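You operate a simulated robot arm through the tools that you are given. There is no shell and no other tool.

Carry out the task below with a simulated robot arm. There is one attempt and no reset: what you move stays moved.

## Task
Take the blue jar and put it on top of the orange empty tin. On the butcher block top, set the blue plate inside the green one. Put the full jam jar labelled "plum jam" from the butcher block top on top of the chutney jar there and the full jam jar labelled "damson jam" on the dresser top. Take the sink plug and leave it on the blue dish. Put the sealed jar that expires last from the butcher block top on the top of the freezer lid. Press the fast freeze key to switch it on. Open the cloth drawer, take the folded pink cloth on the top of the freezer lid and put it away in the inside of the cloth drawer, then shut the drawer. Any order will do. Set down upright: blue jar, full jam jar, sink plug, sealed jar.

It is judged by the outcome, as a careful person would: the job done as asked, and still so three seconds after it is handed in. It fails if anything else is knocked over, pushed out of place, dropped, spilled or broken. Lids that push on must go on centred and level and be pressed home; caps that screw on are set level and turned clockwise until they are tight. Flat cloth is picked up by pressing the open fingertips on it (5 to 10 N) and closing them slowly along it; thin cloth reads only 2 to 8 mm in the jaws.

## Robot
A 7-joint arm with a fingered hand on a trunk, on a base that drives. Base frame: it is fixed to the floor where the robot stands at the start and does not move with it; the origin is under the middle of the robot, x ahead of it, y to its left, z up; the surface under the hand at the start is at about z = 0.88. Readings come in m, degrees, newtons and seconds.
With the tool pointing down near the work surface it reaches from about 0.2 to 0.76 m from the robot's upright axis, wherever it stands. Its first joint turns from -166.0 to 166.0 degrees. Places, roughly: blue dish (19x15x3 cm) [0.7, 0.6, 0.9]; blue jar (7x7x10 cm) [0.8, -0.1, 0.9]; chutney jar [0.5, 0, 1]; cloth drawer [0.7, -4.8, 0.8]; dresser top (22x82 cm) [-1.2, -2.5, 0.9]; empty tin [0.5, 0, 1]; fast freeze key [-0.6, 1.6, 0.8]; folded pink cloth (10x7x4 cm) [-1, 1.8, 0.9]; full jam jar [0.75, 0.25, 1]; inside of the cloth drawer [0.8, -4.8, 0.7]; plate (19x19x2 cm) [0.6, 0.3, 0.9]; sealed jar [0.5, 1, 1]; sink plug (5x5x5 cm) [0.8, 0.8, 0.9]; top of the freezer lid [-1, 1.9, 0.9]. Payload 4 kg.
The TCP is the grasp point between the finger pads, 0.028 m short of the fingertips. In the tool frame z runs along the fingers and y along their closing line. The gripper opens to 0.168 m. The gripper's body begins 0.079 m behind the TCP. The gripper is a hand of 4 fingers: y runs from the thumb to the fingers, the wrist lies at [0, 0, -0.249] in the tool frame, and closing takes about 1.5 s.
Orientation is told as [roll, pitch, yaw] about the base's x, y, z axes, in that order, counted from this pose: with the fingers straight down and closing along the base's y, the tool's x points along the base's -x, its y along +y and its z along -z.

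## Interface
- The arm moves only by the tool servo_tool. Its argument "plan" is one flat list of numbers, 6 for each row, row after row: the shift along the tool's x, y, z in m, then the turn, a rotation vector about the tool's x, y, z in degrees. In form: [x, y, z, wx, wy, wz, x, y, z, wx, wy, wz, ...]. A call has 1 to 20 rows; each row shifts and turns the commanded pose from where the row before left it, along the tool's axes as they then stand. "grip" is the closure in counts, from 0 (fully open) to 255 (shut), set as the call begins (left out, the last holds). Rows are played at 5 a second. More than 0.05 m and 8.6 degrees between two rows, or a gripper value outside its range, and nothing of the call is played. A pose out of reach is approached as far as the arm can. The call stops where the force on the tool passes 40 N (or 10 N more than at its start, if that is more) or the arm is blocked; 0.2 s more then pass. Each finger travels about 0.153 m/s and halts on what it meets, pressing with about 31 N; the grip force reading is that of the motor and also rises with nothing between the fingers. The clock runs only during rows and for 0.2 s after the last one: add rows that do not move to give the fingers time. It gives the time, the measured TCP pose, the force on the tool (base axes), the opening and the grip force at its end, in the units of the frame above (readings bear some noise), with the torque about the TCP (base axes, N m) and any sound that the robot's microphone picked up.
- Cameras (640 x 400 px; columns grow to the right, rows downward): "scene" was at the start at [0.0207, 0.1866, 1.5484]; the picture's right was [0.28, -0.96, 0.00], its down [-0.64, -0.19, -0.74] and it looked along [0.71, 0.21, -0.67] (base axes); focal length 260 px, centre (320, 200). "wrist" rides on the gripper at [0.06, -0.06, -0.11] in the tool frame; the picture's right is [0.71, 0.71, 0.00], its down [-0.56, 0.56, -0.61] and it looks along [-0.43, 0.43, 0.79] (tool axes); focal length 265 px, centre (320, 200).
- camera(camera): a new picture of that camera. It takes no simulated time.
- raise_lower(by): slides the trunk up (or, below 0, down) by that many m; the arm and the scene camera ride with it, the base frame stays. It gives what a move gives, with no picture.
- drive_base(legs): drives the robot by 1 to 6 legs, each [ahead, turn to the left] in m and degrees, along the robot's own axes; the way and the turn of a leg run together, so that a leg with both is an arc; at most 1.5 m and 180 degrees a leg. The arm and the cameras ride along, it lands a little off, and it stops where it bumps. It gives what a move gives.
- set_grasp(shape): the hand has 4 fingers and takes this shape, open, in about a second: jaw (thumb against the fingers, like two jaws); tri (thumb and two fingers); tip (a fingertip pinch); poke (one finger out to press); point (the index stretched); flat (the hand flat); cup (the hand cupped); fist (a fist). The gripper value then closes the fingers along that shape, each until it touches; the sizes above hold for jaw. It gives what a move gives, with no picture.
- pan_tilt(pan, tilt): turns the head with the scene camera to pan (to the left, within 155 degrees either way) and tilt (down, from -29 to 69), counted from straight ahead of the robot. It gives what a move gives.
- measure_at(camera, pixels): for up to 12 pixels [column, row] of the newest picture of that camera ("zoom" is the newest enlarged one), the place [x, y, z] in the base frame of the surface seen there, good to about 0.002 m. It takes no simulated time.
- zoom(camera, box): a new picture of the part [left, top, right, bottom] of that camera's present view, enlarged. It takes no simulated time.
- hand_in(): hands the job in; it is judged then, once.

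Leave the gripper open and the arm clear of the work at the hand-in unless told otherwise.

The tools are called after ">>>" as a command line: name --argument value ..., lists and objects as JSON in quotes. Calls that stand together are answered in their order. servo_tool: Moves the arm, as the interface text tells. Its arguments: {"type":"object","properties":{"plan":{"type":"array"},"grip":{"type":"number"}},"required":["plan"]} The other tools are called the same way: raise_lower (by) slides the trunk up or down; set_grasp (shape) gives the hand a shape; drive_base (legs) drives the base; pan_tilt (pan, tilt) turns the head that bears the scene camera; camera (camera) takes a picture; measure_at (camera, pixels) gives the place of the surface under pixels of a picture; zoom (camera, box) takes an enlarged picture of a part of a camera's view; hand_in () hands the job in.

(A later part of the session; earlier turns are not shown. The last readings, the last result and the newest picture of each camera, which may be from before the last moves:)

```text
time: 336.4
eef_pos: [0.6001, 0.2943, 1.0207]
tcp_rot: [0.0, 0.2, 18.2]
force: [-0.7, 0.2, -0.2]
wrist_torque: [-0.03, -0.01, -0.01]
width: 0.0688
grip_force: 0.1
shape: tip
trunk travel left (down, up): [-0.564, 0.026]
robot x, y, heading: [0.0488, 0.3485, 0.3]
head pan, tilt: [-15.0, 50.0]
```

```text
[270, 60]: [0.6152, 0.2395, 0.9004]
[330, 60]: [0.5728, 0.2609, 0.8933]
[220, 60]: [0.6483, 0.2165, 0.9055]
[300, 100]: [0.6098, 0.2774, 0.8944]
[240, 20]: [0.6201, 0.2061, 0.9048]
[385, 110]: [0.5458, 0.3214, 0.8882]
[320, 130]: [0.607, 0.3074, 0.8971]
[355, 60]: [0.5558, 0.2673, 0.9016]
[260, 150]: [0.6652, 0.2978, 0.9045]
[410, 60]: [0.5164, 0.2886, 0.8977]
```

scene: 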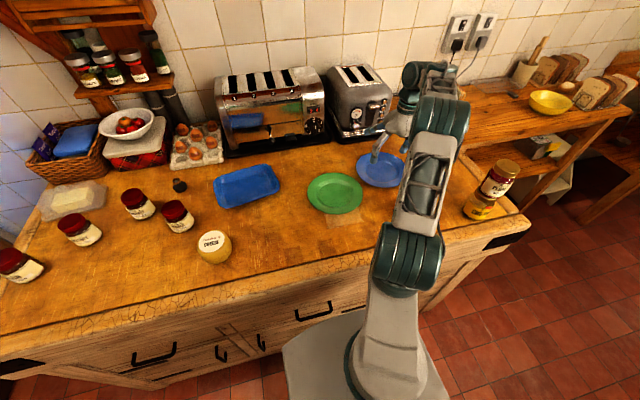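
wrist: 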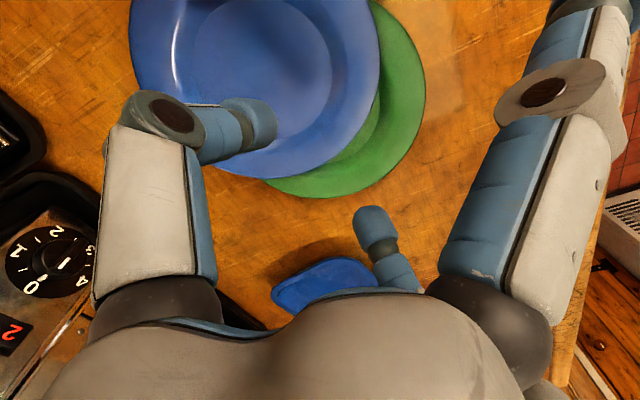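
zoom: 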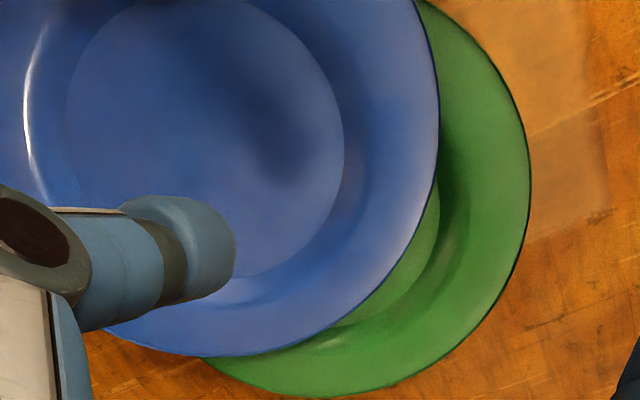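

The blue plate leans inside the green one, offset about 5.5 cm ((0.624,0.249) vs (0.599,0.298)). I'll push it from outside at its raised trailing rim with the closed fingertips.

>>> servo_tool --plan '[-0.0068, -0.0422, 0, 0, 0, 0, -0.0068, -0.0422, 0, 0, 0, 0, -0.0068, -0.0422, 0, 0, 0, 0, -0.0068, -0.0422, 0, 0, 0, 0, 0, 0, 0.03, 0, 0, 0, 0, 0, 0.03, 0, 0, 0, 0, 0, 0.02, 0, 0, 0, 0, 0, 0, 0, 0, 0]' --grip 255

>>> camera --camera "wrist"

>>> camera --camera "scene"

```text
time: 338.2
eef_pos: [0.6817, 0.1445, 0.9391]
tcp_rot: [0.0, 0.3, 18.2]
force: [0.5, -0.4, -0.8]
wrist_torque: [0.02, 0.03, -0.02]
width: 0.0
grip_force: 31.9
shape: tip
trunk travel left (down, up): [-0.564, 0.026]
robot x, y, heading: [0.0515, 0.3501, 0.2]
head pan, tilt: [-15.0, 50.0]
```

```text
taken
```

wrist: 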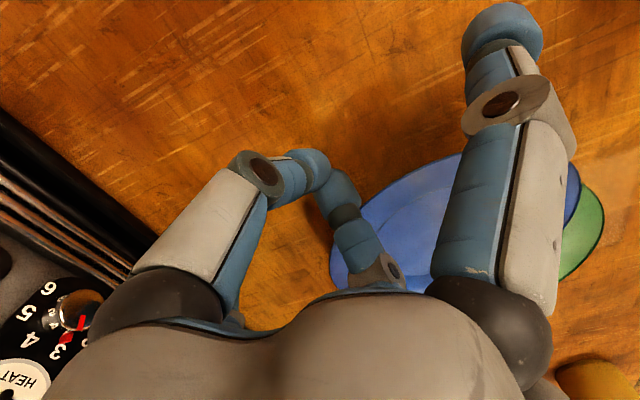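

```text
taken
```

scene: 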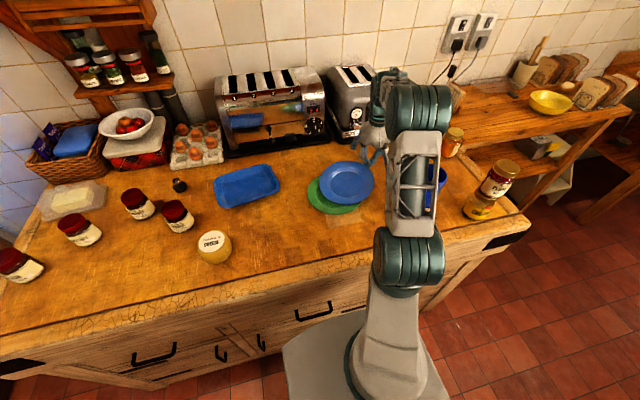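

>>> servo_tool --plan '[0.0015, 0.0099, 0, 0, 0, 0, 0.0015, 0.0099, 0, 0, 0, 0, 0.0015, 0.0099, 0, 0, 0, 0, 0.0015, 0.0099, 0, 0, 0, 0, 0, 0, 0, 0, 0, 0]'

>>> zoom --camera "scene" --box '[300, 110, 440, 220]'

>>> measure_at --camera "zoom" --pixels '[[97, 300], [195, 372], [130, 270], [160, 310], [230, 325], [270, 290], [150, 220], [220, 260]]'

```text
time: 339.4
eef_pos: [0.6607, 0.1808, 0.9387]
tcp_rot: [0.0, 0.1, 18.2]
force: [-1.2, -0.4, -0.2]
wrist_torque: [0.0, 0.0, 0.02]
width: 0.0002
grip_force: 30.9
shape: tip
trunk travel left (down, up): [-0.564, 0.026]
robot x, y, heading: [0.0518, 0.353, 0.1]
head pan, tilt: [-15.0, 50.0]
```

```text
3.64 times, centred on (370, 165) of scene
```

zoom: 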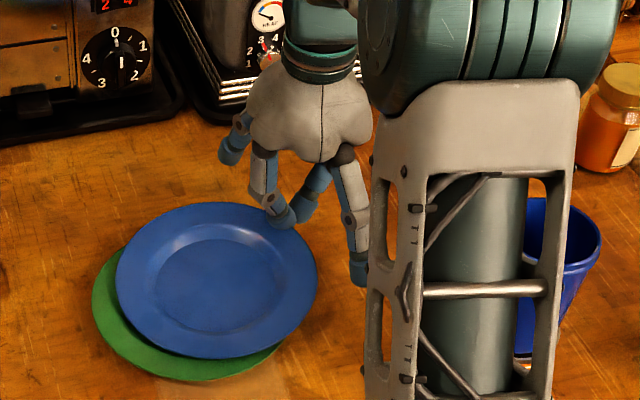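

```text
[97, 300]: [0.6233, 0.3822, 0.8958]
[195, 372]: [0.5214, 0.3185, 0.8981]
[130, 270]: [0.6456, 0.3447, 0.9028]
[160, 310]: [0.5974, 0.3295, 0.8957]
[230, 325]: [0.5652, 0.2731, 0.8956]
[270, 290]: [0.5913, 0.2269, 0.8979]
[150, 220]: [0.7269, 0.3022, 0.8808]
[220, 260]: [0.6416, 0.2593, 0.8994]
```

Nearly there. Measure both rims again for the remaining offset.

>>> measure_at --camera "zoom" --pixels '[[118, 275], [316, 275], [200, 205], [215, 355], [150, 330], [285, 330], [145, 225], [94, 300], [190, 379], [120, 350], [108, 265], [260, 360]]'

```text
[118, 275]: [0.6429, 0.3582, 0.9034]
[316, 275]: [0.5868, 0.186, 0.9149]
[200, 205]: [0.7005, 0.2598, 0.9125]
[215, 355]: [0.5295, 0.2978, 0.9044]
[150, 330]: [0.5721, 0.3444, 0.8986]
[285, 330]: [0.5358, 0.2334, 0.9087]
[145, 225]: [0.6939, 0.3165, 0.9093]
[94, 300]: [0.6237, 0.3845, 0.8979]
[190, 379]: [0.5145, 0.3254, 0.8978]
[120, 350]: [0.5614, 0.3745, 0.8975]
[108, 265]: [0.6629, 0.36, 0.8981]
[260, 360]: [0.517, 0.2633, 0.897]
```

Remaining offset ≈ (−1.6, +2.3) cm. Lower 3 mm and push another 2.7 cm.

>>> servo_tool --plan '[-0.001, -0.003, 0, 0, 0, 0, 0, 0, 0.0035, 0, 0, 0, 0.0021, 0.0098, 0, 0, 0, 0, 0.0021, 0.0098, 0, 0, 0, 0, 0.0015, 0.007, 0, 0, 0, 0, 0, 0, 0, 0, 0, 0]'

>>> zoom --camera "scene" --box '[300, 110, 440, 220]'

>>> measure_at --camera "zoom" --pixels '[[103, 285], [300, 290], [190, 218], [200, 370], [130, 340], [270, 345], [130, 240], [94, 300], [190, 379], [120, 350]]'

```text
time: 340.8
eef_pos: [0.6501, 0.2013, 0.9358]
tcp_rot: [0.0, 0.2, 18.3]
force: [-0.3, 0.3, -0.4]
wrist_torque: [0.0, 0.0, 0.0]
width: 0.0
grip_force: 30.9
shape: tip
trunk travel left (down, up): [-0.564, 0.026]
robot x, y, heading: [0.0469, 0.3443, 0.0]
head pan, tilt: [-15.0, 50.0]
```

```text
3.64 times, centred on (370, 165) of scene
```

zoom: 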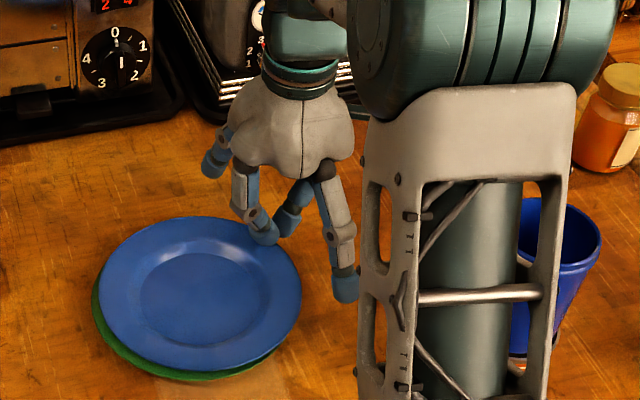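

```text
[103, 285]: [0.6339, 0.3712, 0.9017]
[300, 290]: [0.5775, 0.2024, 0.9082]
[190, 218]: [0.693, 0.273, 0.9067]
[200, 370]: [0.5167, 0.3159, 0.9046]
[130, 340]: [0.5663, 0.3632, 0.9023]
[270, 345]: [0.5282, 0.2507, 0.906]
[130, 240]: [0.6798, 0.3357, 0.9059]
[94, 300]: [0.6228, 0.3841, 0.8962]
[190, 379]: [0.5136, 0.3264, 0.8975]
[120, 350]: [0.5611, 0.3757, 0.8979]
```

Only ~8 mm off-centre now. I'll back off, come around a bit toward +x, and push along (−0.68, 0.73) for the last 8 mm.

>>> servo_tool --plan '[-0.0016, -0.0119, 0, 0, 0, 0, -0.0175, 0.0009, 0, 0, 0, 0, -0.0175, 0.0009, 0.002, 0, 0, 0, 0.0042, 0.0091, 0, 0, 0, 0, 0.0042, 0.0091, 0, 0, 0, 0, 0.0021, 0.0046, 0, 0, 0, 0, 0, 0, 0, 0, 0, 0]'

>>> zoom --camera "scene" --box '[300, 110, 440, 220]'

>>> measure_at --camera "zoom" --pixels '[[98, 290], [295, 295], [185, 222], [195, 374], [125, 345], [268, 350], [125, 245], [94, 300], [190, 379], [120, 350]]'

```text
time: 342.4
eef_pos: [0.6713, 0.2205, 0.9331]
tcp_rot: [0.0, 0.2, 18.2]
force: [0.4, -1.5, 0.6]
wrist_torque: [0.02, 0.0, 0.01]
width: 0.0
grip_force: 31.1
shape: tip
trunk travel left (down, up): [-0.564, 0.026]
robot x, y, heading: [0.0528, 0.3464, 0.2]
head pan, tilt: [-15.0, 50.0]
```

```text
3.64 times, centred on (370, 165) of scene
```

zoom: 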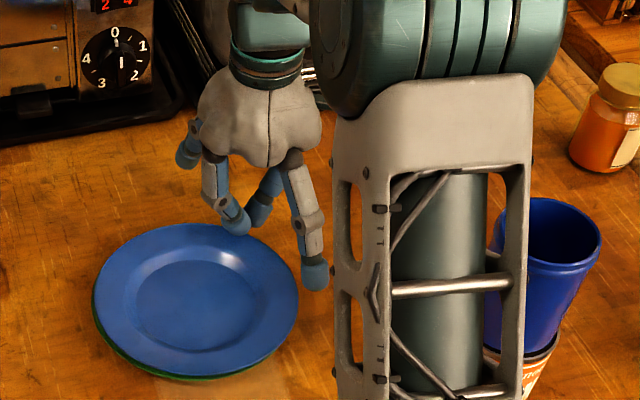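

```text
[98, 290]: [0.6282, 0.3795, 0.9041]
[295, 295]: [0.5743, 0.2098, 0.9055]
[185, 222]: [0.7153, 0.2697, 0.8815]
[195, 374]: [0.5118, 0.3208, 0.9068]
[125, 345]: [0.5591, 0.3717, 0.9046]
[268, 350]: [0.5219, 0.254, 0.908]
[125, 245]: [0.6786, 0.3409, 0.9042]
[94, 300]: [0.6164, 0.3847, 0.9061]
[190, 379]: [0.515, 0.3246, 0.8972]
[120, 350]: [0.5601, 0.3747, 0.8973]
```

The blue plate is now centred on the green one within ~2 mm. I'll check the floor height (seated?).

>>> measure_at --camera "zoom" --pixels '[[195, 300], [170, 310], [220, 300], [190, 270], [200, 335], [150, 290], [250, 300], [280, 250], [160, 230]]'

```text
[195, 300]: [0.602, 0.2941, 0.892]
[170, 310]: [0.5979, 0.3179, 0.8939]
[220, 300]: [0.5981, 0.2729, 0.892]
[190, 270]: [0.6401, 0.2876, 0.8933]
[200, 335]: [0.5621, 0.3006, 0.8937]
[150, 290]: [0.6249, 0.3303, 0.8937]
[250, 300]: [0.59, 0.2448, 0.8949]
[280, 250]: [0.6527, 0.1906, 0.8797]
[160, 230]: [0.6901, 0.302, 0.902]
```

The blue plate is seated in the green one (floor 6–7 mm above the green floor, rims level). Retreat upward and tuck for driving.

>>> servo_tool --plan '[-0.003, -0.009, -0.01, 0, 0, 0, 0, 0, -0.04, 0, 0, 0, 0, 0, -0.045, 0, 0, 0, 0, 0, -0.045, 0, 0, 0, 0.02, 0, -0.045, 0, 0, 0, 0.04, 0.012, -0.02, 0, 0, 3, 0.045, 0.015, 0, 0, 0, 5, 0.045, 0.015, 0, 0, 0, 5, 0.045, 0.01, 0, 0, 0, 5, 0.03, 0.01, 0, 0, 0, 0, 0, 0, 0, 0, 0, 0]' --grip 0

>>> camera --camera "scene"

```text
time: 344.8
eef_pos: [0.447, 0.2309, 1.1376]
tcp_rot: [0.0, 0.3, 0.1]
force: [-0.1, -0.3, -0.4]
wrist_torque: [-0.01, -0.03, 0.04]
width: 0.1677
grip_force: 0.0
shape: tip
trunk travel left (down, up): [-0.564, 0.026]
robot x, y, heading: [0.0461, 0.3484, 0.2]
head pan, tilt: [-15.0, 50.0]
```

```text
taken
```

scene: 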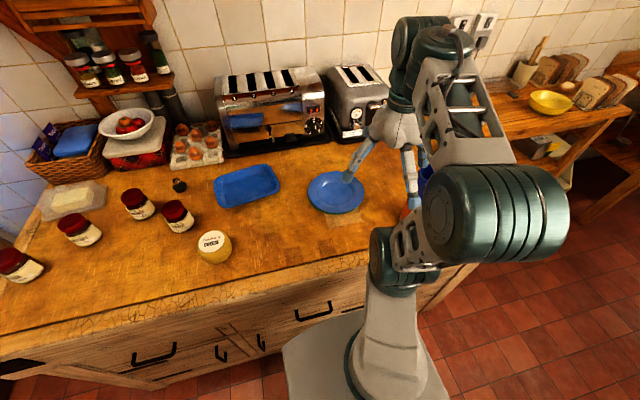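

Plates done. Raise a bit more and drive left to y≈0.75.

>>> servo_tool --plan '[0, 0.01, -0.03, 0, 0, 0, 0, 0.01, -0.025, 0, 0, 0, 0, 0, 0, 0, 0, 0]'

>>> drive_base --legs '[[-0.12, 0], [0, 90], [0.4, 0], [0, -90]]'

>>> drive_base --legs '[[0.12, 0]]'

>>> pan_tilt --pan 5 --tilt 50

>>> camera --camera "scene"

```text
time: 345.6
eef_pos: [0.447, 0.2532, 1.1935]
tcp_rot: [-0.1, 0.3, 0.1]
force: [-0.7, -0.4, -0.3]
wrist_torque: [0.02, 0.01, 0.0]
width: 0.168
grip_force: 0.1
shape: tip
trunk travel left (down, up): [-0.564, 0.026]
robot x, y, heading: [0.0463, 0.3458, -0.0]
head pan, tilt: [-15.0, 50.0]
```

```text
time: 356.6
eef_pos: [0.3282, 0.6254, 1.1931]
tcp_rot: [0.0, 0.2, -2.3]
force: [0.8, 0.4, 0.6]
wrist_torque: [0.03, 0.0, 0.0]
width: 0.1678
grip_force: 0.0
shape: tip
trunk travel left (down, up): [-0.564, 0.026]
robot x, y, heading: [-0.0682, 0.7385, -2.4]
head pan, tilt: [-15.0, 50.0]
```

```text
time: 357.8
eef_pos: [0.4518, 0.6215, 1.1926]
tcp_rot: [-0.1, 0.2, -2.2]
force: [0.1, 0.5, 0.0]
wrist_torque: [0.02, 0.03, -0.03]
width: 0.1676
grip_force: 0.1
shape: tip
trunk travel left (down, up): [-0.564, 0.026]
robot x, y, heading: [0.0612, 0.7358, -2.1]
head pan, tilt: [-15.0, 50.0]
```

```text
time: 358.7
eef_pos: [0.4517, 0.62, 1.1929]
tcp_rot: [0.0, 0.2, -2.2]
force: [0.1, 0.4, 0.1]
wrist_torque: [0.01, 0.0, -0.02]
width: 0.1678
grip_force: 0.0
shape: tip
trunk travel left (down, up): [-0.564, 0.026]
robot x, y, heading: [0.0554, 0.7312, -2.3]
head pan, tilt: [5.0, 50.0]
```

```text
taken
```

scene: 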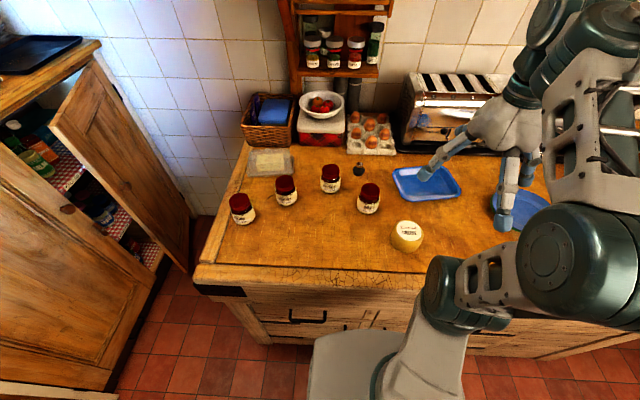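

Now zoom on the sealed jars' labels and the sink plug.

>>> zoom --camera "scene" --box '[220, 180, 310, 235]'

>>> zoom --camera "scene" --box '[310, 140, 400, 225]'

>>> zoom --camera "scene" --box '[222, 185, 262, 230]'

```text
7.11 times, centred on (265, 208) of scene
```

zoom: 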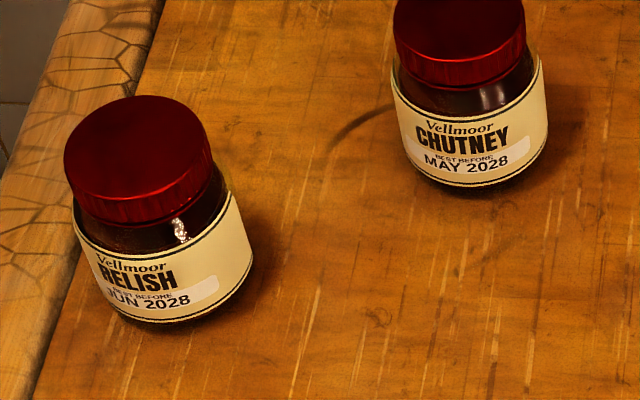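

```text
4.71 times, centred on (355, 182) of scene
```

zoom: 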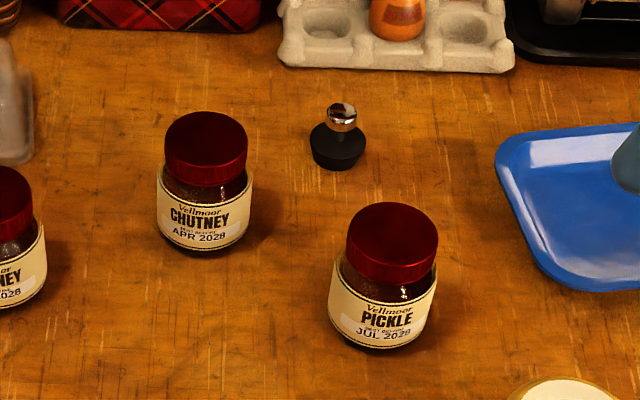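

```text
8.89 times, centred on (242, 208) of scene
```

zoom: 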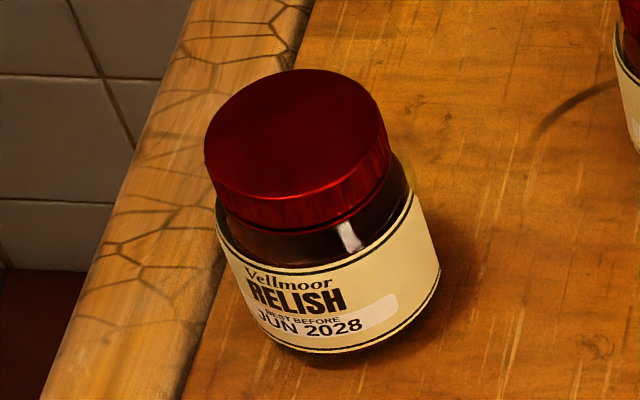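

The pickle jar (JUL 2028) expires last (others: JUN, MAY, APR). Now the sink plug: measure it and the dish.

>>> measure_at --camera "scene" --pixels '[[359, 167], [359, 163], [352, 171], [366, 171], [359, 175], [427, 184], [400, 175], [455, 185], [425, 195], [368, 192], [370, 185], [408, 230]]'

>>> set_grasp --shape "jaw"

>>> zoom --camera "scene" --box '[340, 145, 380, 185]'

```text
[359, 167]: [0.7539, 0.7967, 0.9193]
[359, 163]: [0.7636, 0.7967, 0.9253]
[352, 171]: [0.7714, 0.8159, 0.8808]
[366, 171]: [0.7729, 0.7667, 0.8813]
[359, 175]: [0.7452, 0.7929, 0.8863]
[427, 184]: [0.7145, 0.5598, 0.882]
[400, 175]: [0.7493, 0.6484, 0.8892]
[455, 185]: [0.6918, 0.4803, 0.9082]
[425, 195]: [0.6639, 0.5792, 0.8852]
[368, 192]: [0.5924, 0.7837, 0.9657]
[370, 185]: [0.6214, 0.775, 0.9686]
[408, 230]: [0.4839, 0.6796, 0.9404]
```

```text
time: 359.6
eef_pos: [0.4508, 0.6211, 1.1928]
tcp_rot: [-0.1, 0.2, -2.1]
force: [0.1, 0.0, 0.2]
wrist_torque: [0.0, 0.0, 0.01]
width: 0.1679
grip_force: 0.0
shape: jaw
trunk travel left (down, up): [-0.564, 0.026]
robot x, y, heading: [0.0552, 0.7338, -2.0]
head pan, tilt: [5.0, 50.0]
```

```text
10.00 times, centred on (360, 165) of scene
```

zoom: 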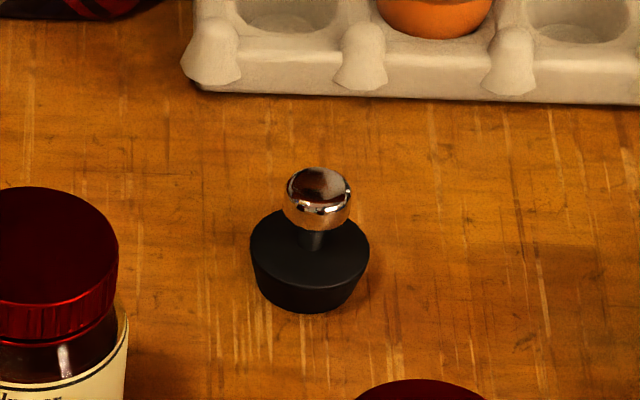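

>>> measure_at --camera "zoom" --pixels '[[318, 178], [318, 205], [290, 200], [346, 200], [318, 225], [256, 250], [364, 258], [308, 285], [308, 305], [290, 225], [340, 245], [270, 270]]'

```text
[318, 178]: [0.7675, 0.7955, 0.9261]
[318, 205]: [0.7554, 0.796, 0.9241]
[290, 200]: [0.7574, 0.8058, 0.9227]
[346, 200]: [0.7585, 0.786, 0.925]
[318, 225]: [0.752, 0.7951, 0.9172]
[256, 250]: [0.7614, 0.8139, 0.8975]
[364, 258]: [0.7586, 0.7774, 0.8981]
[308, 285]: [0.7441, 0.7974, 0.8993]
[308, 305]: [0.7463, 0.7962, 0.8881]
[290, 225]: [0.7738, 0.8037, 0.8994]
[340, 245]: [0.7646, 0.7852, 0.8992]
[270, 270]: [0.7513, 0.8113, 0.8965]
```

Plug knob centre ≈ (0.763, 0.796), z 0.917–0.927. I'll move above it with fingers preset narrow.

>>> servo_tool --plan '[-0.0356, 0.0241, 0.0157, 0, 0, 0, -0.0356, 0.0241, 0.0157, 0, 0, 0, -0.0356, 0.0241, 0.0157, 0, 0, 0, -0.0356, 0.0241, 0.0157, 0, 0, 0, -0.0356, 0.0241, 0.0157, 0, 0, 0, -0.0356, 0.0241, 0.0157, 0, 0, 0, -0.0356, 0.0241, 0.0157, 0, 0, 0, 0, 0, 0.03, 0, 0, 0, 0, 0, 0, 0, 0, 0]' --grip 160

>>> camera --camera "wrist"

```text
time: 361.6
eef_pos: [0.7055, 0.7777, 1.0517]
tcp_rot: [0.0, 0.2, -2.2]
force: [0.5, -0.5, 1.0]
wrist_torque: [0.0, -0.03, -0.02]
width: 0.063
grip_force: 0.0
shape: jaw
trunk travel left (down, up): [-0.564, 0.026]
robot x, y, heading: [0.0574, 0.7328, -2.2]
head pan, tilt: [5.0, 50.0]
```

```text
taken
```

wrist: 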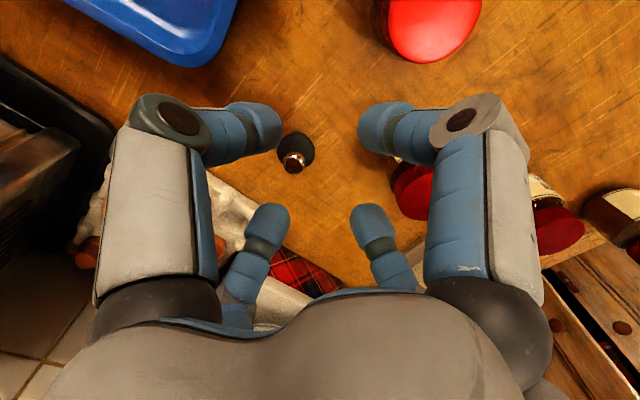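

>>> zoom --camera "wrist" --box '[260, 110, 340, 190]'

>>> measure_at --camera "zoom" --pixels '[[265, 260], [240, 262], [290, 262], [265, 240], [265, 285], [220, 205], [375, 205], [300, 120], [280, 262]]'

```text
5.00 times, centred on (300, 150) of wrist
```

zoom: 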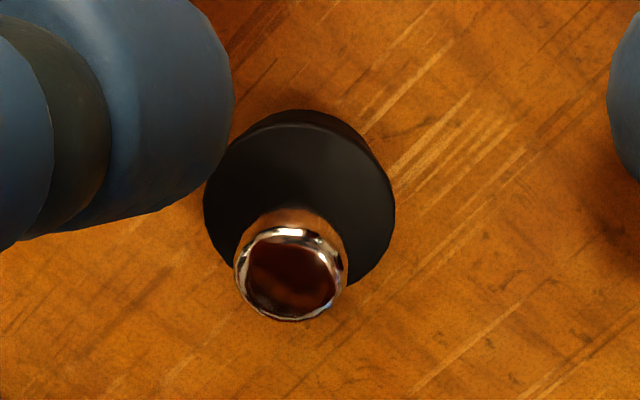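

```text
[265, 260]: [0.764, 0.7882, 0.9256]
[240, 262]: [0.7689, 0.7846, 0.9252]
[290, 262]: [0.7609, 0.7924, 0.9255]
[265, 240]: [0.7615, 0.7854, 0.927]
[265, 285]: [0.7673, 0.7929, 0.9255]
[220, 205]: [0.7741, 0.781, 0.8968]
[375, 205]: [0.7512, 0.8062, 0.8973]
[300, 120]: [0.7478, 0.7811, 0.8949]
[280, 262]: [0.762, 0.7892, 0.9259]
```

Knob centre ≈ (0.7625, 0.793). Move over it and descend to grip under the knob at TCP z≈0.942.

>>> servo_tool --plan '[-0.0282, 0.0087, 0.02, 0, 0, 0, -0.0282, 0.0087, 0.02, 0, 0, 0, 0, 0, 0, 0, 0, 0]'

>>> camera --camera "wrist"

```text
time: 362.4
eef_pos: [0.7631, 0.7932, 1.0117]
tcp_rot: [-0.1, 0.1, -2.2]
force: [0.7, 0.7, 0.3]
wrist_torque: [0.01, -0.01, -0.02]
width: 0.0627
grip_force: 0.0
shape: jaw
trunk travel left (down, up): [-0.564, 0.026]
robot x, y, heading: [0.0569, 0.7323, -2.6]
head pan, tilt: [5.0, 50.0]
```

```text
taken
```

wrist: 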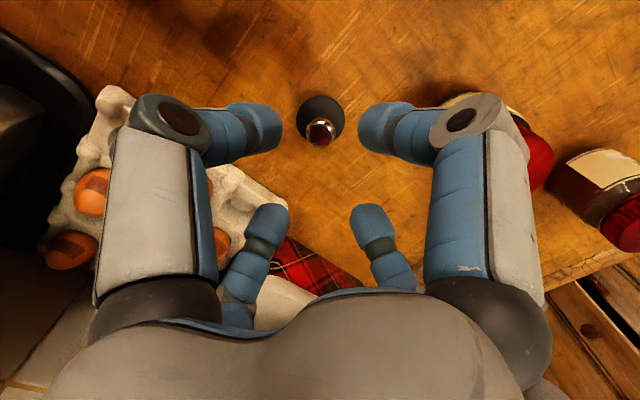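

>>> measure_at --camera "wrist" --pixels '[[235, 180], [250, 195], [120, 100], [215, 165], [280, 260], [300, 245], [270, 300], [100, 180]]'

```text
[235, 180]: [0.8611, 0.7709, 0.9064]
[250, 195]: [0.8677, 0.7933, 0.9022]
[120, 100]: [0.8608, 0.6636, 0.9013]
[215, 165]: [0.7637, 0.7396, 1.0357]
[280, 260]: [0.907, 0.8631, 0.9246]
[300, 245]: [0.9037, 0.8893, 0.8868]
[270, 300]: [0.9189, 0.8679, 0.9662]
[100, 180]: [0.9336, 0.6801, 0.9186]
```

Clear of the egg carton (x≥0.861). Descend and close.

>>> servo_tool --plan '[0, 0, 0.03, 0, 0, 0, 0, 0, 0.03, 0, 0, 0, 0, 0, 0.0095, 0, 0, 0, 0, 0, 0, 0, 0, 0]'

>>> camera --camera "wrist"

>>> servo_tool --plan '[0, 0, 0, 0, 0, 0, 0, 0, 0, 0, 0, 0, 0, 0, 0, 0, 0, 0, 0, 0, 0, 0, 0, 0, 0, 0, 0, 0, 0, 0, 0, 0, 0, 0, 0, 0]' --grip 255

>>> camera --camera "wrist"

```text
time: 363.4
eef_pos: [0.7623, 0.7953, 0.9404]
tcp_rot: [-0.1, 0.1, -2.2]
force: [-0.2, 0.5, -0.5]
wrist_torque: [-0.07, 0.01, 0.02]
width: 0.0629
grip_force: 0.1
shape: jaw
trunk travel left (down, up): [-0.564, 0.026]
robot x, y, heading: [0.0574, 0.7366, -2.0]
head pan, tilt: [5.0, 50.0]
```

```text
taken
```

wrist: 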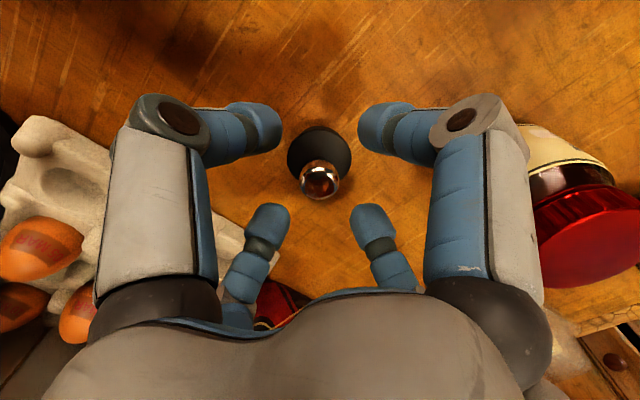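

```text
time: 364.8
eef_pos: [0.7642, 0.7943, 0.9414]
tcp_rot: [-0.2, 0.2, -2.2]
force: [-0.4, 0.6, 0.2]
wrist_torque: [0.02, 0.02, -0.01]
width: 0.0154
grip_force: 30.9
shape: jaw
trunk travel left (down, up): [-0.564, 0.026]
robot x, y, heading: [0.0555, 0.7358, -2.1]
head pan, tilt: [5.0, 50.0]
```

```text
taken
```

wrist: 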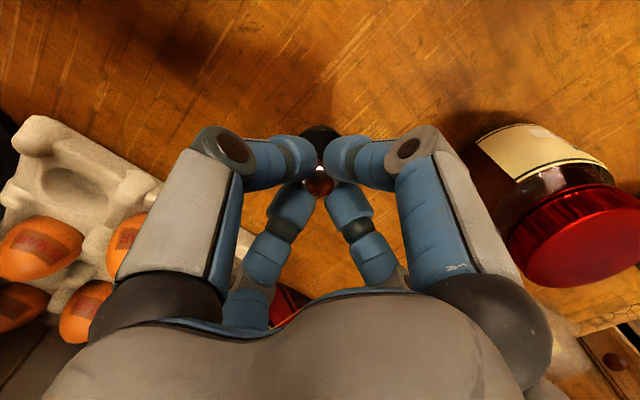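

The knob is gripped by all four fingertips (1.5 cm). Lift 7 cm and look.

>>> servo_tool --plan '[0, 0, -0.01, 0, 0, 0, 0, 0, -0.02, 0, 0, 0, 0, 0, -0.02, 0, 0, 0, 0, 0, -0.02, 0, 0, 0, 0, 0, 0, 0, 0, 0]'

>>> camera --camera "wrist"

>>> zoom --camera "scene" --box '[310, 110, 470, 230]'

```text
time: 366.0
eef_pos: [0.7624, 0.7938, 1.0124]
tcp_rot: [-0.1, 0.2, -2.2]
force: [0.0, 1.0, -1.1]
wrist_torque: [-0.01, -0.02, -0.01]
width: 0.0153
grip_force: 31.4
shape: jaw
trunk travel left (down, up): [-0.564, 0.026]
robot x, y, heading: [0.0563, 0.7315, -2.1]
head pan, tilt: [5.0, 50.0]
```

```text
taken
```

wrist: 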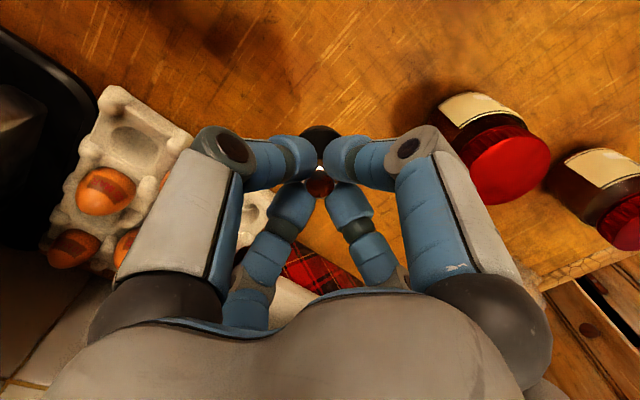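

```text
3.33 times, centred on (390, 170) of scene
```

zoom: 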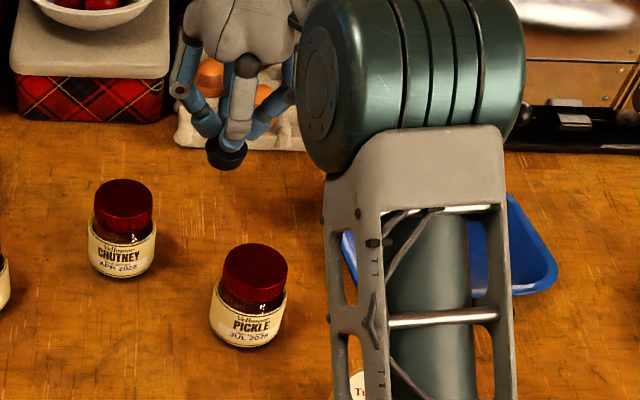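

The plug hangs upright. Carry it over the blue dish at about (0.713, 0.588).

>>> servo_tool --plan '[0.0083, -0.0415, 0, 0, 0, 0, 0.0083, -0.0415, 0, 0, 0, 0, 0.0083, -0.0415, 0, 0, 0, 0, 0.0083, -0.0415, 0, 0, 0, 0, 0.0083, -0.0415, 0, 0, 0, 0, 0, 0, 0, 0, 0, 0]'

>>> camera --camera "wrist"

>>> camera --camera "scene"

```text
time: 367.4
eef_pos: [0.712, 0.5884, 1.0146]
tcp_rot: [-0.1, 0.2, -2.1]
force: [-0.3, -0.1, -0.4]
wrist_torque: [0.0, -0.01, 0.04]
width: 0.0154
grip_force: 31.0
shape: jaw
trunk travel left (down, up): [-0.564, 0.026]
robot x, y, heading: [0.0563, 0.7345, -2.2]
head pan, tilt: [5.0, 50.0]
```

```text
taken
```

wrist: 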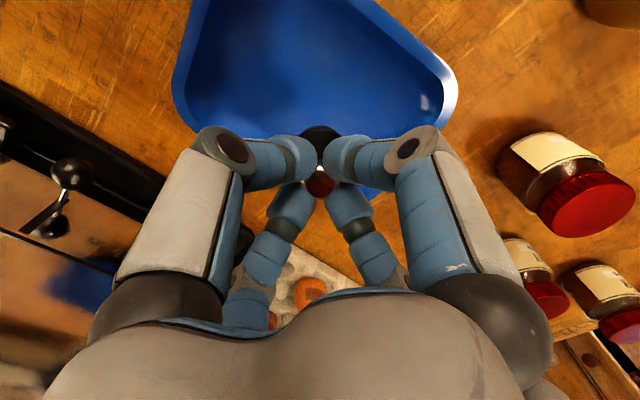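

```text
taken
```

scene: 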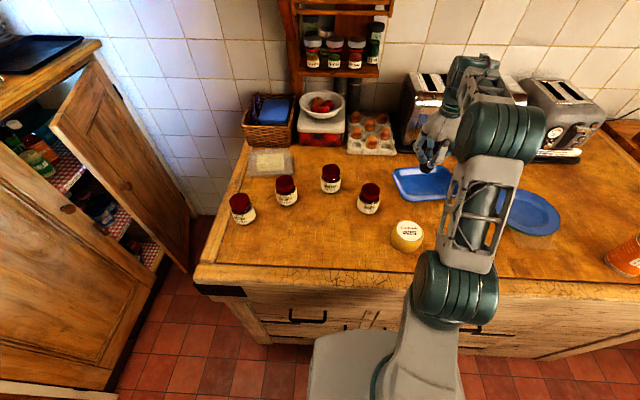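

>>> measure_at --camera "wrist" --pixels '[[290, 110], [350, 110], [260, 60], [380, 60], [183, 100], [452, 80], [200, 10], [320, 60], [240, 130], [430, 120], [385, 188], [370, 10]]'

>>> measure_at --camera "scene" --pixels '[[396, 170], [410, 198], [440, 197], [398, 180], [415, 185], [435, 185], [412, 172], [450, 195]]'

```text
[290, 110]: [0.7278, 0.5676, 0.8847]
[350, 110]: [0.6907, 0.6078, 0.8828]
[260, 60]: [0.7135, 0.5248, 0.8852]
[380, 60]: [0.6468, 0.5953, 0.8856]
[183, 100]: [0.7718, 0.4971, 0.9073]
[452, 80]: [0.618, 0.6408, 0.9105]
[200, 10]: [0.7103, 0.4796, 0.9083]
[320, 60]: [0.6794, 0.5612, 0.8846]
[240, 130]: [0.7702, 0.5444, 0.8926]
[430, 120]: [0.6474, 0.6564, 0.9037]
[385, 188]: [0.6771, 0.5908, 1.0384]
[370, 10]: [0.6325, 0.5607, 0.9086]
```

```text
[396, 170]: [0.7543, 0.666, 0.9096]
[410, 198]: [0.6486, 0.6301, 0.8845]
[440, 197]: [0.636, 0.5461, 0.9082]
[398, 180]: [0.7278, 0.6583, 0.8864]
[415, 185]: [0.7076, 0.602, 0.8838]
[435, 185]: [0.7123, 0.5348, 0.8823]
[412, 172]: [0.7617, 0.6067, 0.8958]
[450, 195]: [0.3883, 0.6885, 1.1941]
```

Dish centre ≈ (0.70, 0.576), floor z≈0.8845. Adjust and lower.

>>> servo_tool --plan '[0.0115, -0.0125, 0.02, 0, 0, 0, 0, 0, 0.025, 0, 0, 0, 0, 0, 0.017, 0, 0, 0, 0, 0, 0, 0, 0, 0]'

>>> servo_tool --plan '[0, 0, 0.003, 0, 0, 0, 0, 0, 0, 0, 0, 0]'

>>> servo_tool --plan '[0, 0, 0.002, 0, 0, 0, 0, 0, 0, 0, 0, 0]'

>>> camera --camera "wrist"

```text
time: 368.4
eef_pos: [0.7003, 0.5761, 0.9515]
tcp_rot: [-0.2, 0.1, -2.2]
force: [-1.0, -0.1, -0.1]
wrist_torque: [-0.03, 0.0, 0.0]
width: 0.0155
grip_force: 31.2
shape: jaw
trunk travel left (down, up): [-0.564, 0.026]
robot x, y, heading: [0.0591, 0.7331, -2.3]
head pan, tilt: [5.0, 50.0]
```

```text
time: 369.0
eef_pos: [0.7006, 0.5767, 0.9485]
tcp_rot: [-0.1, 0.1, -2.2]
force: [0.4, 0.3, -0.6]
wrist_torque: [0.02, 0.01, -0.02]
width: 0.0155
grip_force: 30.7
shape: jaw
trunk travel left (down, up): [-0.564, 0.026]
robot x, y, heading: [0.0609, 0.7319, -2.2]
head pan, tilt: [5.0, 50.0]
```

```text
time: 369.6
eef_pos: [0.7007, 0.5778, 0.9463]
tcp_rot: [-0.1, 0.2, -2.2]
force: [-0.2, 0.4, -0.7]
wrist_torque: [-0.03, -0.01, 0.0]
width: 0.0152
grip_force: 30.5
shape: jaw
trunk travel left (down, up): [-0.564, 0.026]
robot x, y, heading: [0.0562, 0.7336, -2.3]
head pan, tilt: [5.0, 50.0]
```

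```text
taken
```

wrist: 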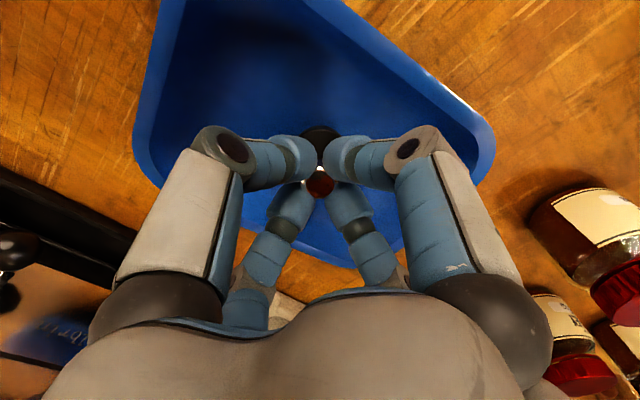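

>>> servo_tool --plan '[0, 0, 0.0015, 0, 0, 0, 0, 0, 0, 0, 0, 0]'

>>> servo_tool --plan '[0, 0, 0.0015, 0, 0, 0, 0, 0, 0, 0, 0, 0]'

>>> servo_tool --plan '[0, 0, 0.001, 0, 0, 0, 0, 0, 0, 0, 0, 0]'

```text
time: 370.2
eef_pos: [0.7008, 0.5776, 0.9441]
tcp_rot: [-0.1, 0.2, -2.2]
force: [-0.3, 0.0, -0.1]
wrist_torque: [0.0, -0.03, 0.02]
width: 0.0153
grip_force: 31.0
shape: jaw
trunk travel left (down, up): [-0.564, 0.026]
robot x, y, heading: [0.0575, 0.7313, -2.6]
head pan, tilt: [5.0, 50.0]
```

```text
time: 370.8
eef_pos: [0.7006, 0.5772, 0.9436]
tcp_rot: [-0.1, 0.1, -2.1]
force: [1.5, 1.4, 11.0]
wrist_torque: [0.02, -0.01, 0.01]
width: 0.0154
grip_force: 31.3
shape: jaw
trunk travel left (down, up): [-0.564, 0.026]
robot x, y, heading: [0.0589, 0.7307, -2.4]
head pan, tilt: [5.0, 50.0]
```

```text
time: 371.4
eef_pos: [0.7007, 0.5772, 0.9439]
tcp_rot: [-0.1, 0.0, -2.3]
force: [2.6, 0.1, 22.6]
wrist_torque: [-0.01, -0.05, -0.02]
width: 0.0158
grip_force: 31.6
shape: jaw
trunk travel left (down, up): [-0.564, 0.026]
robot x, y, heading: [0.0576, 0.7336, -2.3]
head pan, tilt: [5.0, 50.0]
```

The plug rests on the dish floor. Relieve the pressure and open the fingers a little, then rise.

>>> servo_tool --plan '[0, 0, -0.0015, 0, 0, 0, 0, 0, 0, 0, 0, 0]'

>>> servo_tool --plan '[0, 0, 0, 0, 0, 0, 0, 0, 0, 0, 0, 0, 0, 0, 0, 0, 0, 0, 0, 0, 0, 0, 0, 0]' --grip 170

>>> camera --camera "wrist"

>>> servo_tool --plan '[0, 0, -0.01, 0, 0, 0, 0, 0, -0.03, 0, 0, 0, 0, 0, -0.04, 0, 0, 0, 0, 0, -0.04, 0, 0, 0, 0, 0, 0, 0, 0, 0]'

>>> camera --camera "wrist"

```text
time: 372.0
eef_pos: [0.6991, 0.5768, 0.9442]
tcp_rot: [-0.2, 0.1, -2.3]
force: [5.0, 0.5, 17.5]
wrist_torque: [-0.05, -0.08, -0.01]
width: 0.0157
grip_force: 31.3
shape: jaw
trunk travel left (down, up): [-0.564, 0.026]
robot x, y, heading: [0.0593, 0.7312, -2.2]
head pan, tilt: [5.0, 50.0]
```

```text
time: 373.0
eef_pos: [0.7011, 0.5777, 0.9424]
tcp_rot: [-0.1, 0.3, -2.2]
force: [0.6, -0.7, 0.4]
wrist_torque: [0.0, 0.02, 0.01]
width: 0.0559
grip_force: 0.1
shape: jaw
trunk travel left (down, up): [-0.564, 0.026]
robot x, y, heading: [0.0617, 0.7308, -2.2]
head pan, tilt: [5.0, 50.0]
```

```text
taken
```

wrist: 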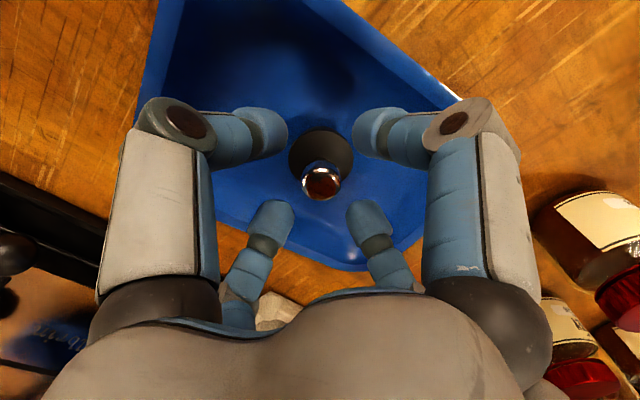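

```text
time: 374.2
eef_pos: [0.7019, 0.5778, 1.0628]
tcp_rot: [0.0, 0.2, -2.3]
force: [-1.0, -0.4, -0.2]
wrist_torque: [0.0, 0.0, 0.01]
width: 0.0558
grip_force: 0.0
shape: jaw
trunk travel left (down, up): [-0.564, 0.026]
robot x, y, heading: [0.0575, 0.7369, -2.2]
head pan, tilt: [5.0, 50.0]
```

```text
taken
```

wrist: 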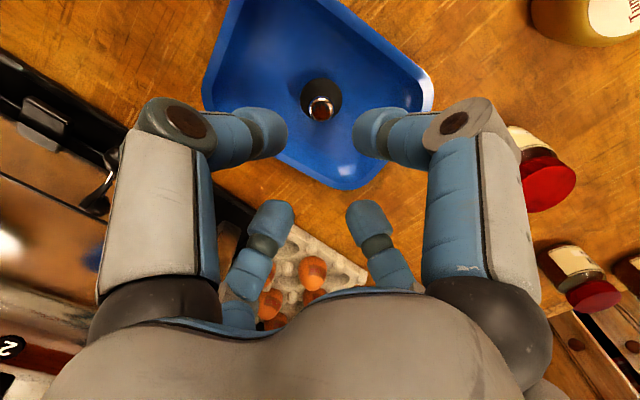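

The plug stands upright in the blue dish. Next the pickle jar: move above it and measure its lid.

>>> servo_tool --plan '[0.0214, 0.0372, -0.008, 0, 0, 0, 0.0214, 0.0372, -0.008, 0, 0, 0, 0.0214, 0.0372, -0.008, 0, 0, 0, 0.0214, 0.0372, -0.008, 0, 0, 0, 0.0214, 0.0372, -0.008, 0, 0, 0, 0, 0, 0, 0, 0, 0]' --grip 95

>>> camera --camera "wrist"

```text
time: 375.6
eef_pos: [0.6033, 0.7672, 1.1061]
tcp_rot: [-0.1, 0.2, -2.3]
force: [0.4, 0.5, -0.7]
wrist_torque: [0.01, -0.03, 0.03]
width: 0.1044
grip_force: 0.0
shape: jaw
trunk travel left (down, up): [-0.564, 0.026]
robot x, y, heading: [0.0543, 0.7346, -2.2]
head pan, tilt: [5.0, 50.0]
```

```text
taken
```

wrist: 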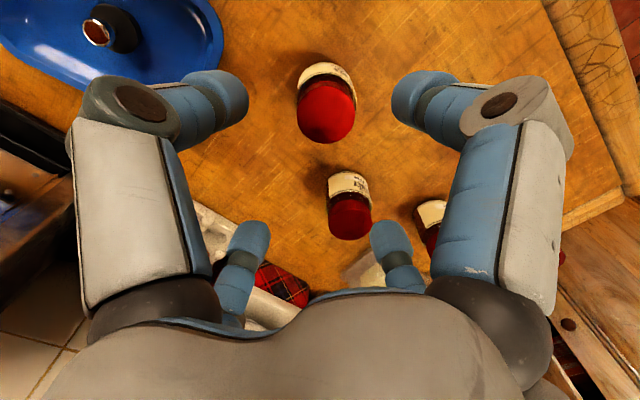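

>>> measure_at --camera "wrist" --pixels '[[299, 115], [354, 110], [326, 84], [326, 141], [326, 112], [308, 92], [346, 132], [346, 92], [307, 133]]'

>>> zoom --camera "wrist" --box '[276, 50, 376, 150]'

```text
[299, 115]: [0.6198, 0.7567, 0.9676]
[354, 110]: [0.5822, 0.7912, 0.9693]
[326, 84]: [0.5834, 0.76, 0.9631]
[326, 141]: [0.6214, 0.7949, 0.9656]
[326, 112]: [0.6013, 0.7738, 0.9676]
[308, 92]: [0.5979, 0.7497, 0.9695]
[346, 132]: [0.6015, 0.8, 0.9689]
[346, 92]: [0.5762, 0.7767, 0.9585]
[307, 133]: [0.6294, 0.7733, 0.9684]
```

```text
4.00 times, centred on (326, 100) of wrist
```

zoom: 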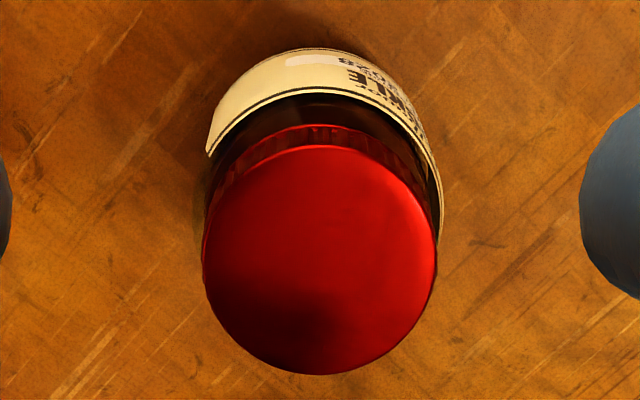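

Pickle lid centre ≈ (0.6015, 0.7755), top z 0.969. Descend over it.

>>> servo_tool --plan '[0.001, 0.0041, 0.04, 0, 0, 0, 0.001, 0.0041, 0.04, 0, 0, 0, 0, 0, 0, 0, 0, 0]' --grip 112

>>> camera --camera "wrist"

>>> servo_tool --plan '[0, 0, 0.04, 0, 0, 0, 0, 0, 0.04, 0, 0, 0, 0, 0, 0.022, 0, 0, 0, 0, 0, 0, 0, 0, 0]'

>>> camera --camera "wrist"

```text
time: 376.4
eef_pos: [0.6012, 0.7737, 1.0226]
tcp_rot: [-0.1, 0.1, -2.2]
force: [-0.3, -0.1, 0.6]
wrist_torque: [-0.01, 0.02, -0.01]
width: 0.095
grip_force: 0.1
shape: jaw
trunk travel left (down, up): [-0.564, 0.026]
robot x, y, heading: [0.0585, 0.7307, -2.4]
head pan, tilt: [5.0, 50.0]
```

```text
taken
```

wrist: 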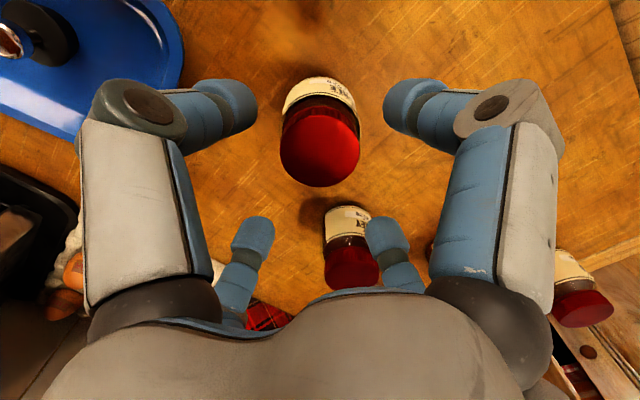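

```text
time: 377.4
eef_pos: [0.5986, 0.7743, 0.921]
tcp_rot: [-0.1, 0.0, -2.1]
force: [-0.8, 0.2, 0.3]
wrist_torque: [-0.02, -0.01, 0.01]
width: 0.0947
grip_force: 0.1
shape: jaw
trunk travel left (down, up): [-0.564, 0.026]
robot x, y, heading: [0.0544, 0.7317, -2.1]
head pan, tilt: [5.0, 50.0]
```

```text
taken
```

wrist: 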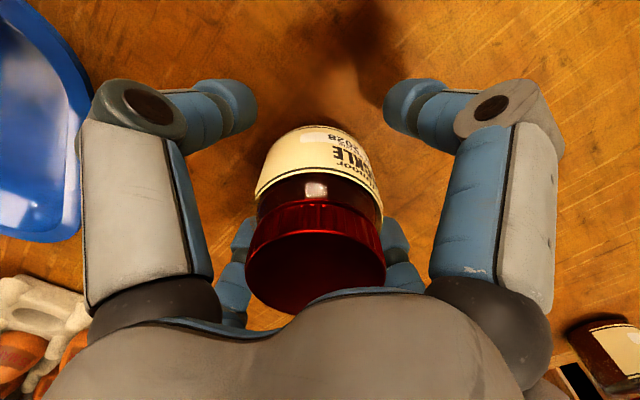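

The pickle jar is centred. Close the grip, then lift.

>>> servo_tool --plan '[0, 0, 0, 0, 0, 0, 0, 0, 0, 0, 0, 0, 0, 0, 0, 0, 0, 0, 0, 0, 0, 0, 0, 0, 0, 0, 0, 0, 0, 0, 0, 0, 0, 0, 0, 0]' --grip 255

>>> servo_tool --plan '[0, 0, -0.015, 0, 0, 0, 0, 0, -0.03, 0, 0, 0, 0, 0, -0.045, 0, 0, 0, 0, 0, -0.045, 0, 0, 0, 0, 0, -0.045, 0, 0, 0, 0, 0, -0.045, 0, 0, 0, 0.045, 0, -0.02, 0, 0, 0, 0.045, 0, 0, 0, 0, 0, 0.045, 0, 0, 0, 0, 0, 0.04, 0, 0, 0, 0, 0, 0, 0, 0, 0, 0, 0]'

>>> camera --camera "wrist"

```text
time: 378.8
eef_pos: [0.5997, 0.7737, 0.9219]
tcp_rot: [-0.2, 0.2, -2.2]
force: [0.7, 0.1, -0.3]
wrist_torque: [-0.03, 0.03, -0.02]
width: 0.056
grip_force: 30.5
shape: jaw
trunk travel left (down, up): [-0.564, 0.026]
robot x, y, heading: [0.0579, 0.735, -2.1]
head pan, tilt: [5.0, 50.0]
```

```text
time: 381.2
eef_pos: [0.4245, 0.7838, 1.1685]
tcp_rot: [-0.1, 0.3, -2.3]
force: [0.5, -0.5, -3.2]
wrist_torque: [0.0, -0.02, -0.03]
width: 0.0555
grip_force: 30.6
shape: jaw
trunk travel left (down, up): [-0.564, 0.026]
robot x, y, heading: [0.0559, 0.7322, -2.2]
head pan, tilt: [5.0, 50.0]
```

```text
taken
```

wrist: 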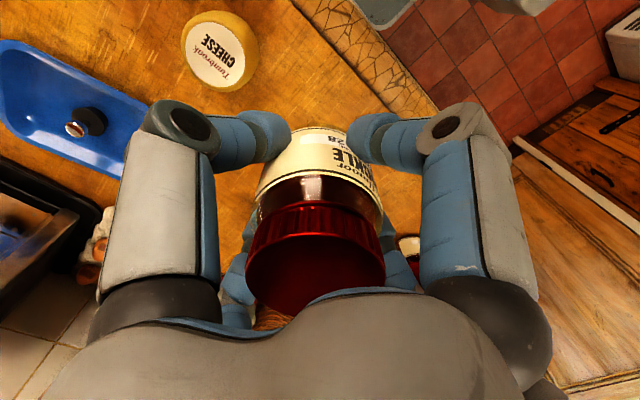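

Jar held. Now look toward the freezer (about 130° to the left).

>>> pan_tilt --pan 130 --tilt 25

>>> camera --camera "scene"

```text
time: 383.2
eef_pos: [0.4256, 0.7833, 1.1678]
tcp_rot: [0.0, 0.2, -2.1]
force: [-0.4, 0.1, -3.5]
wrist_torque: [0.01, 0.02, -0.01]
width: 0.0558
grip_force: 31.5
shape: jaw
trunk travel left (down, up): [-0.564, 0.026]
robot x, y, heading: [0.0557, 0.7337, -2.2]
head pan, tilt: [130.0, 25.0]
```

```text
taken
```

scene: 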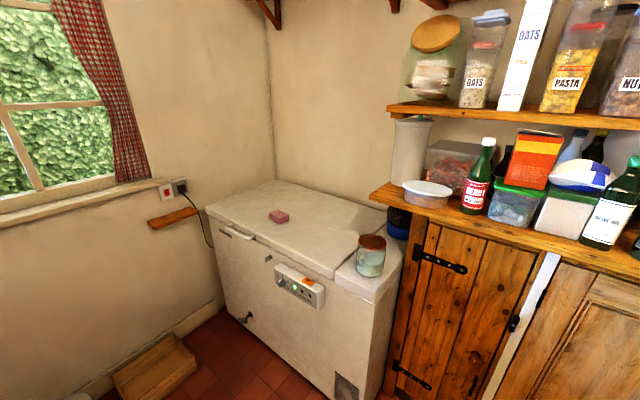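

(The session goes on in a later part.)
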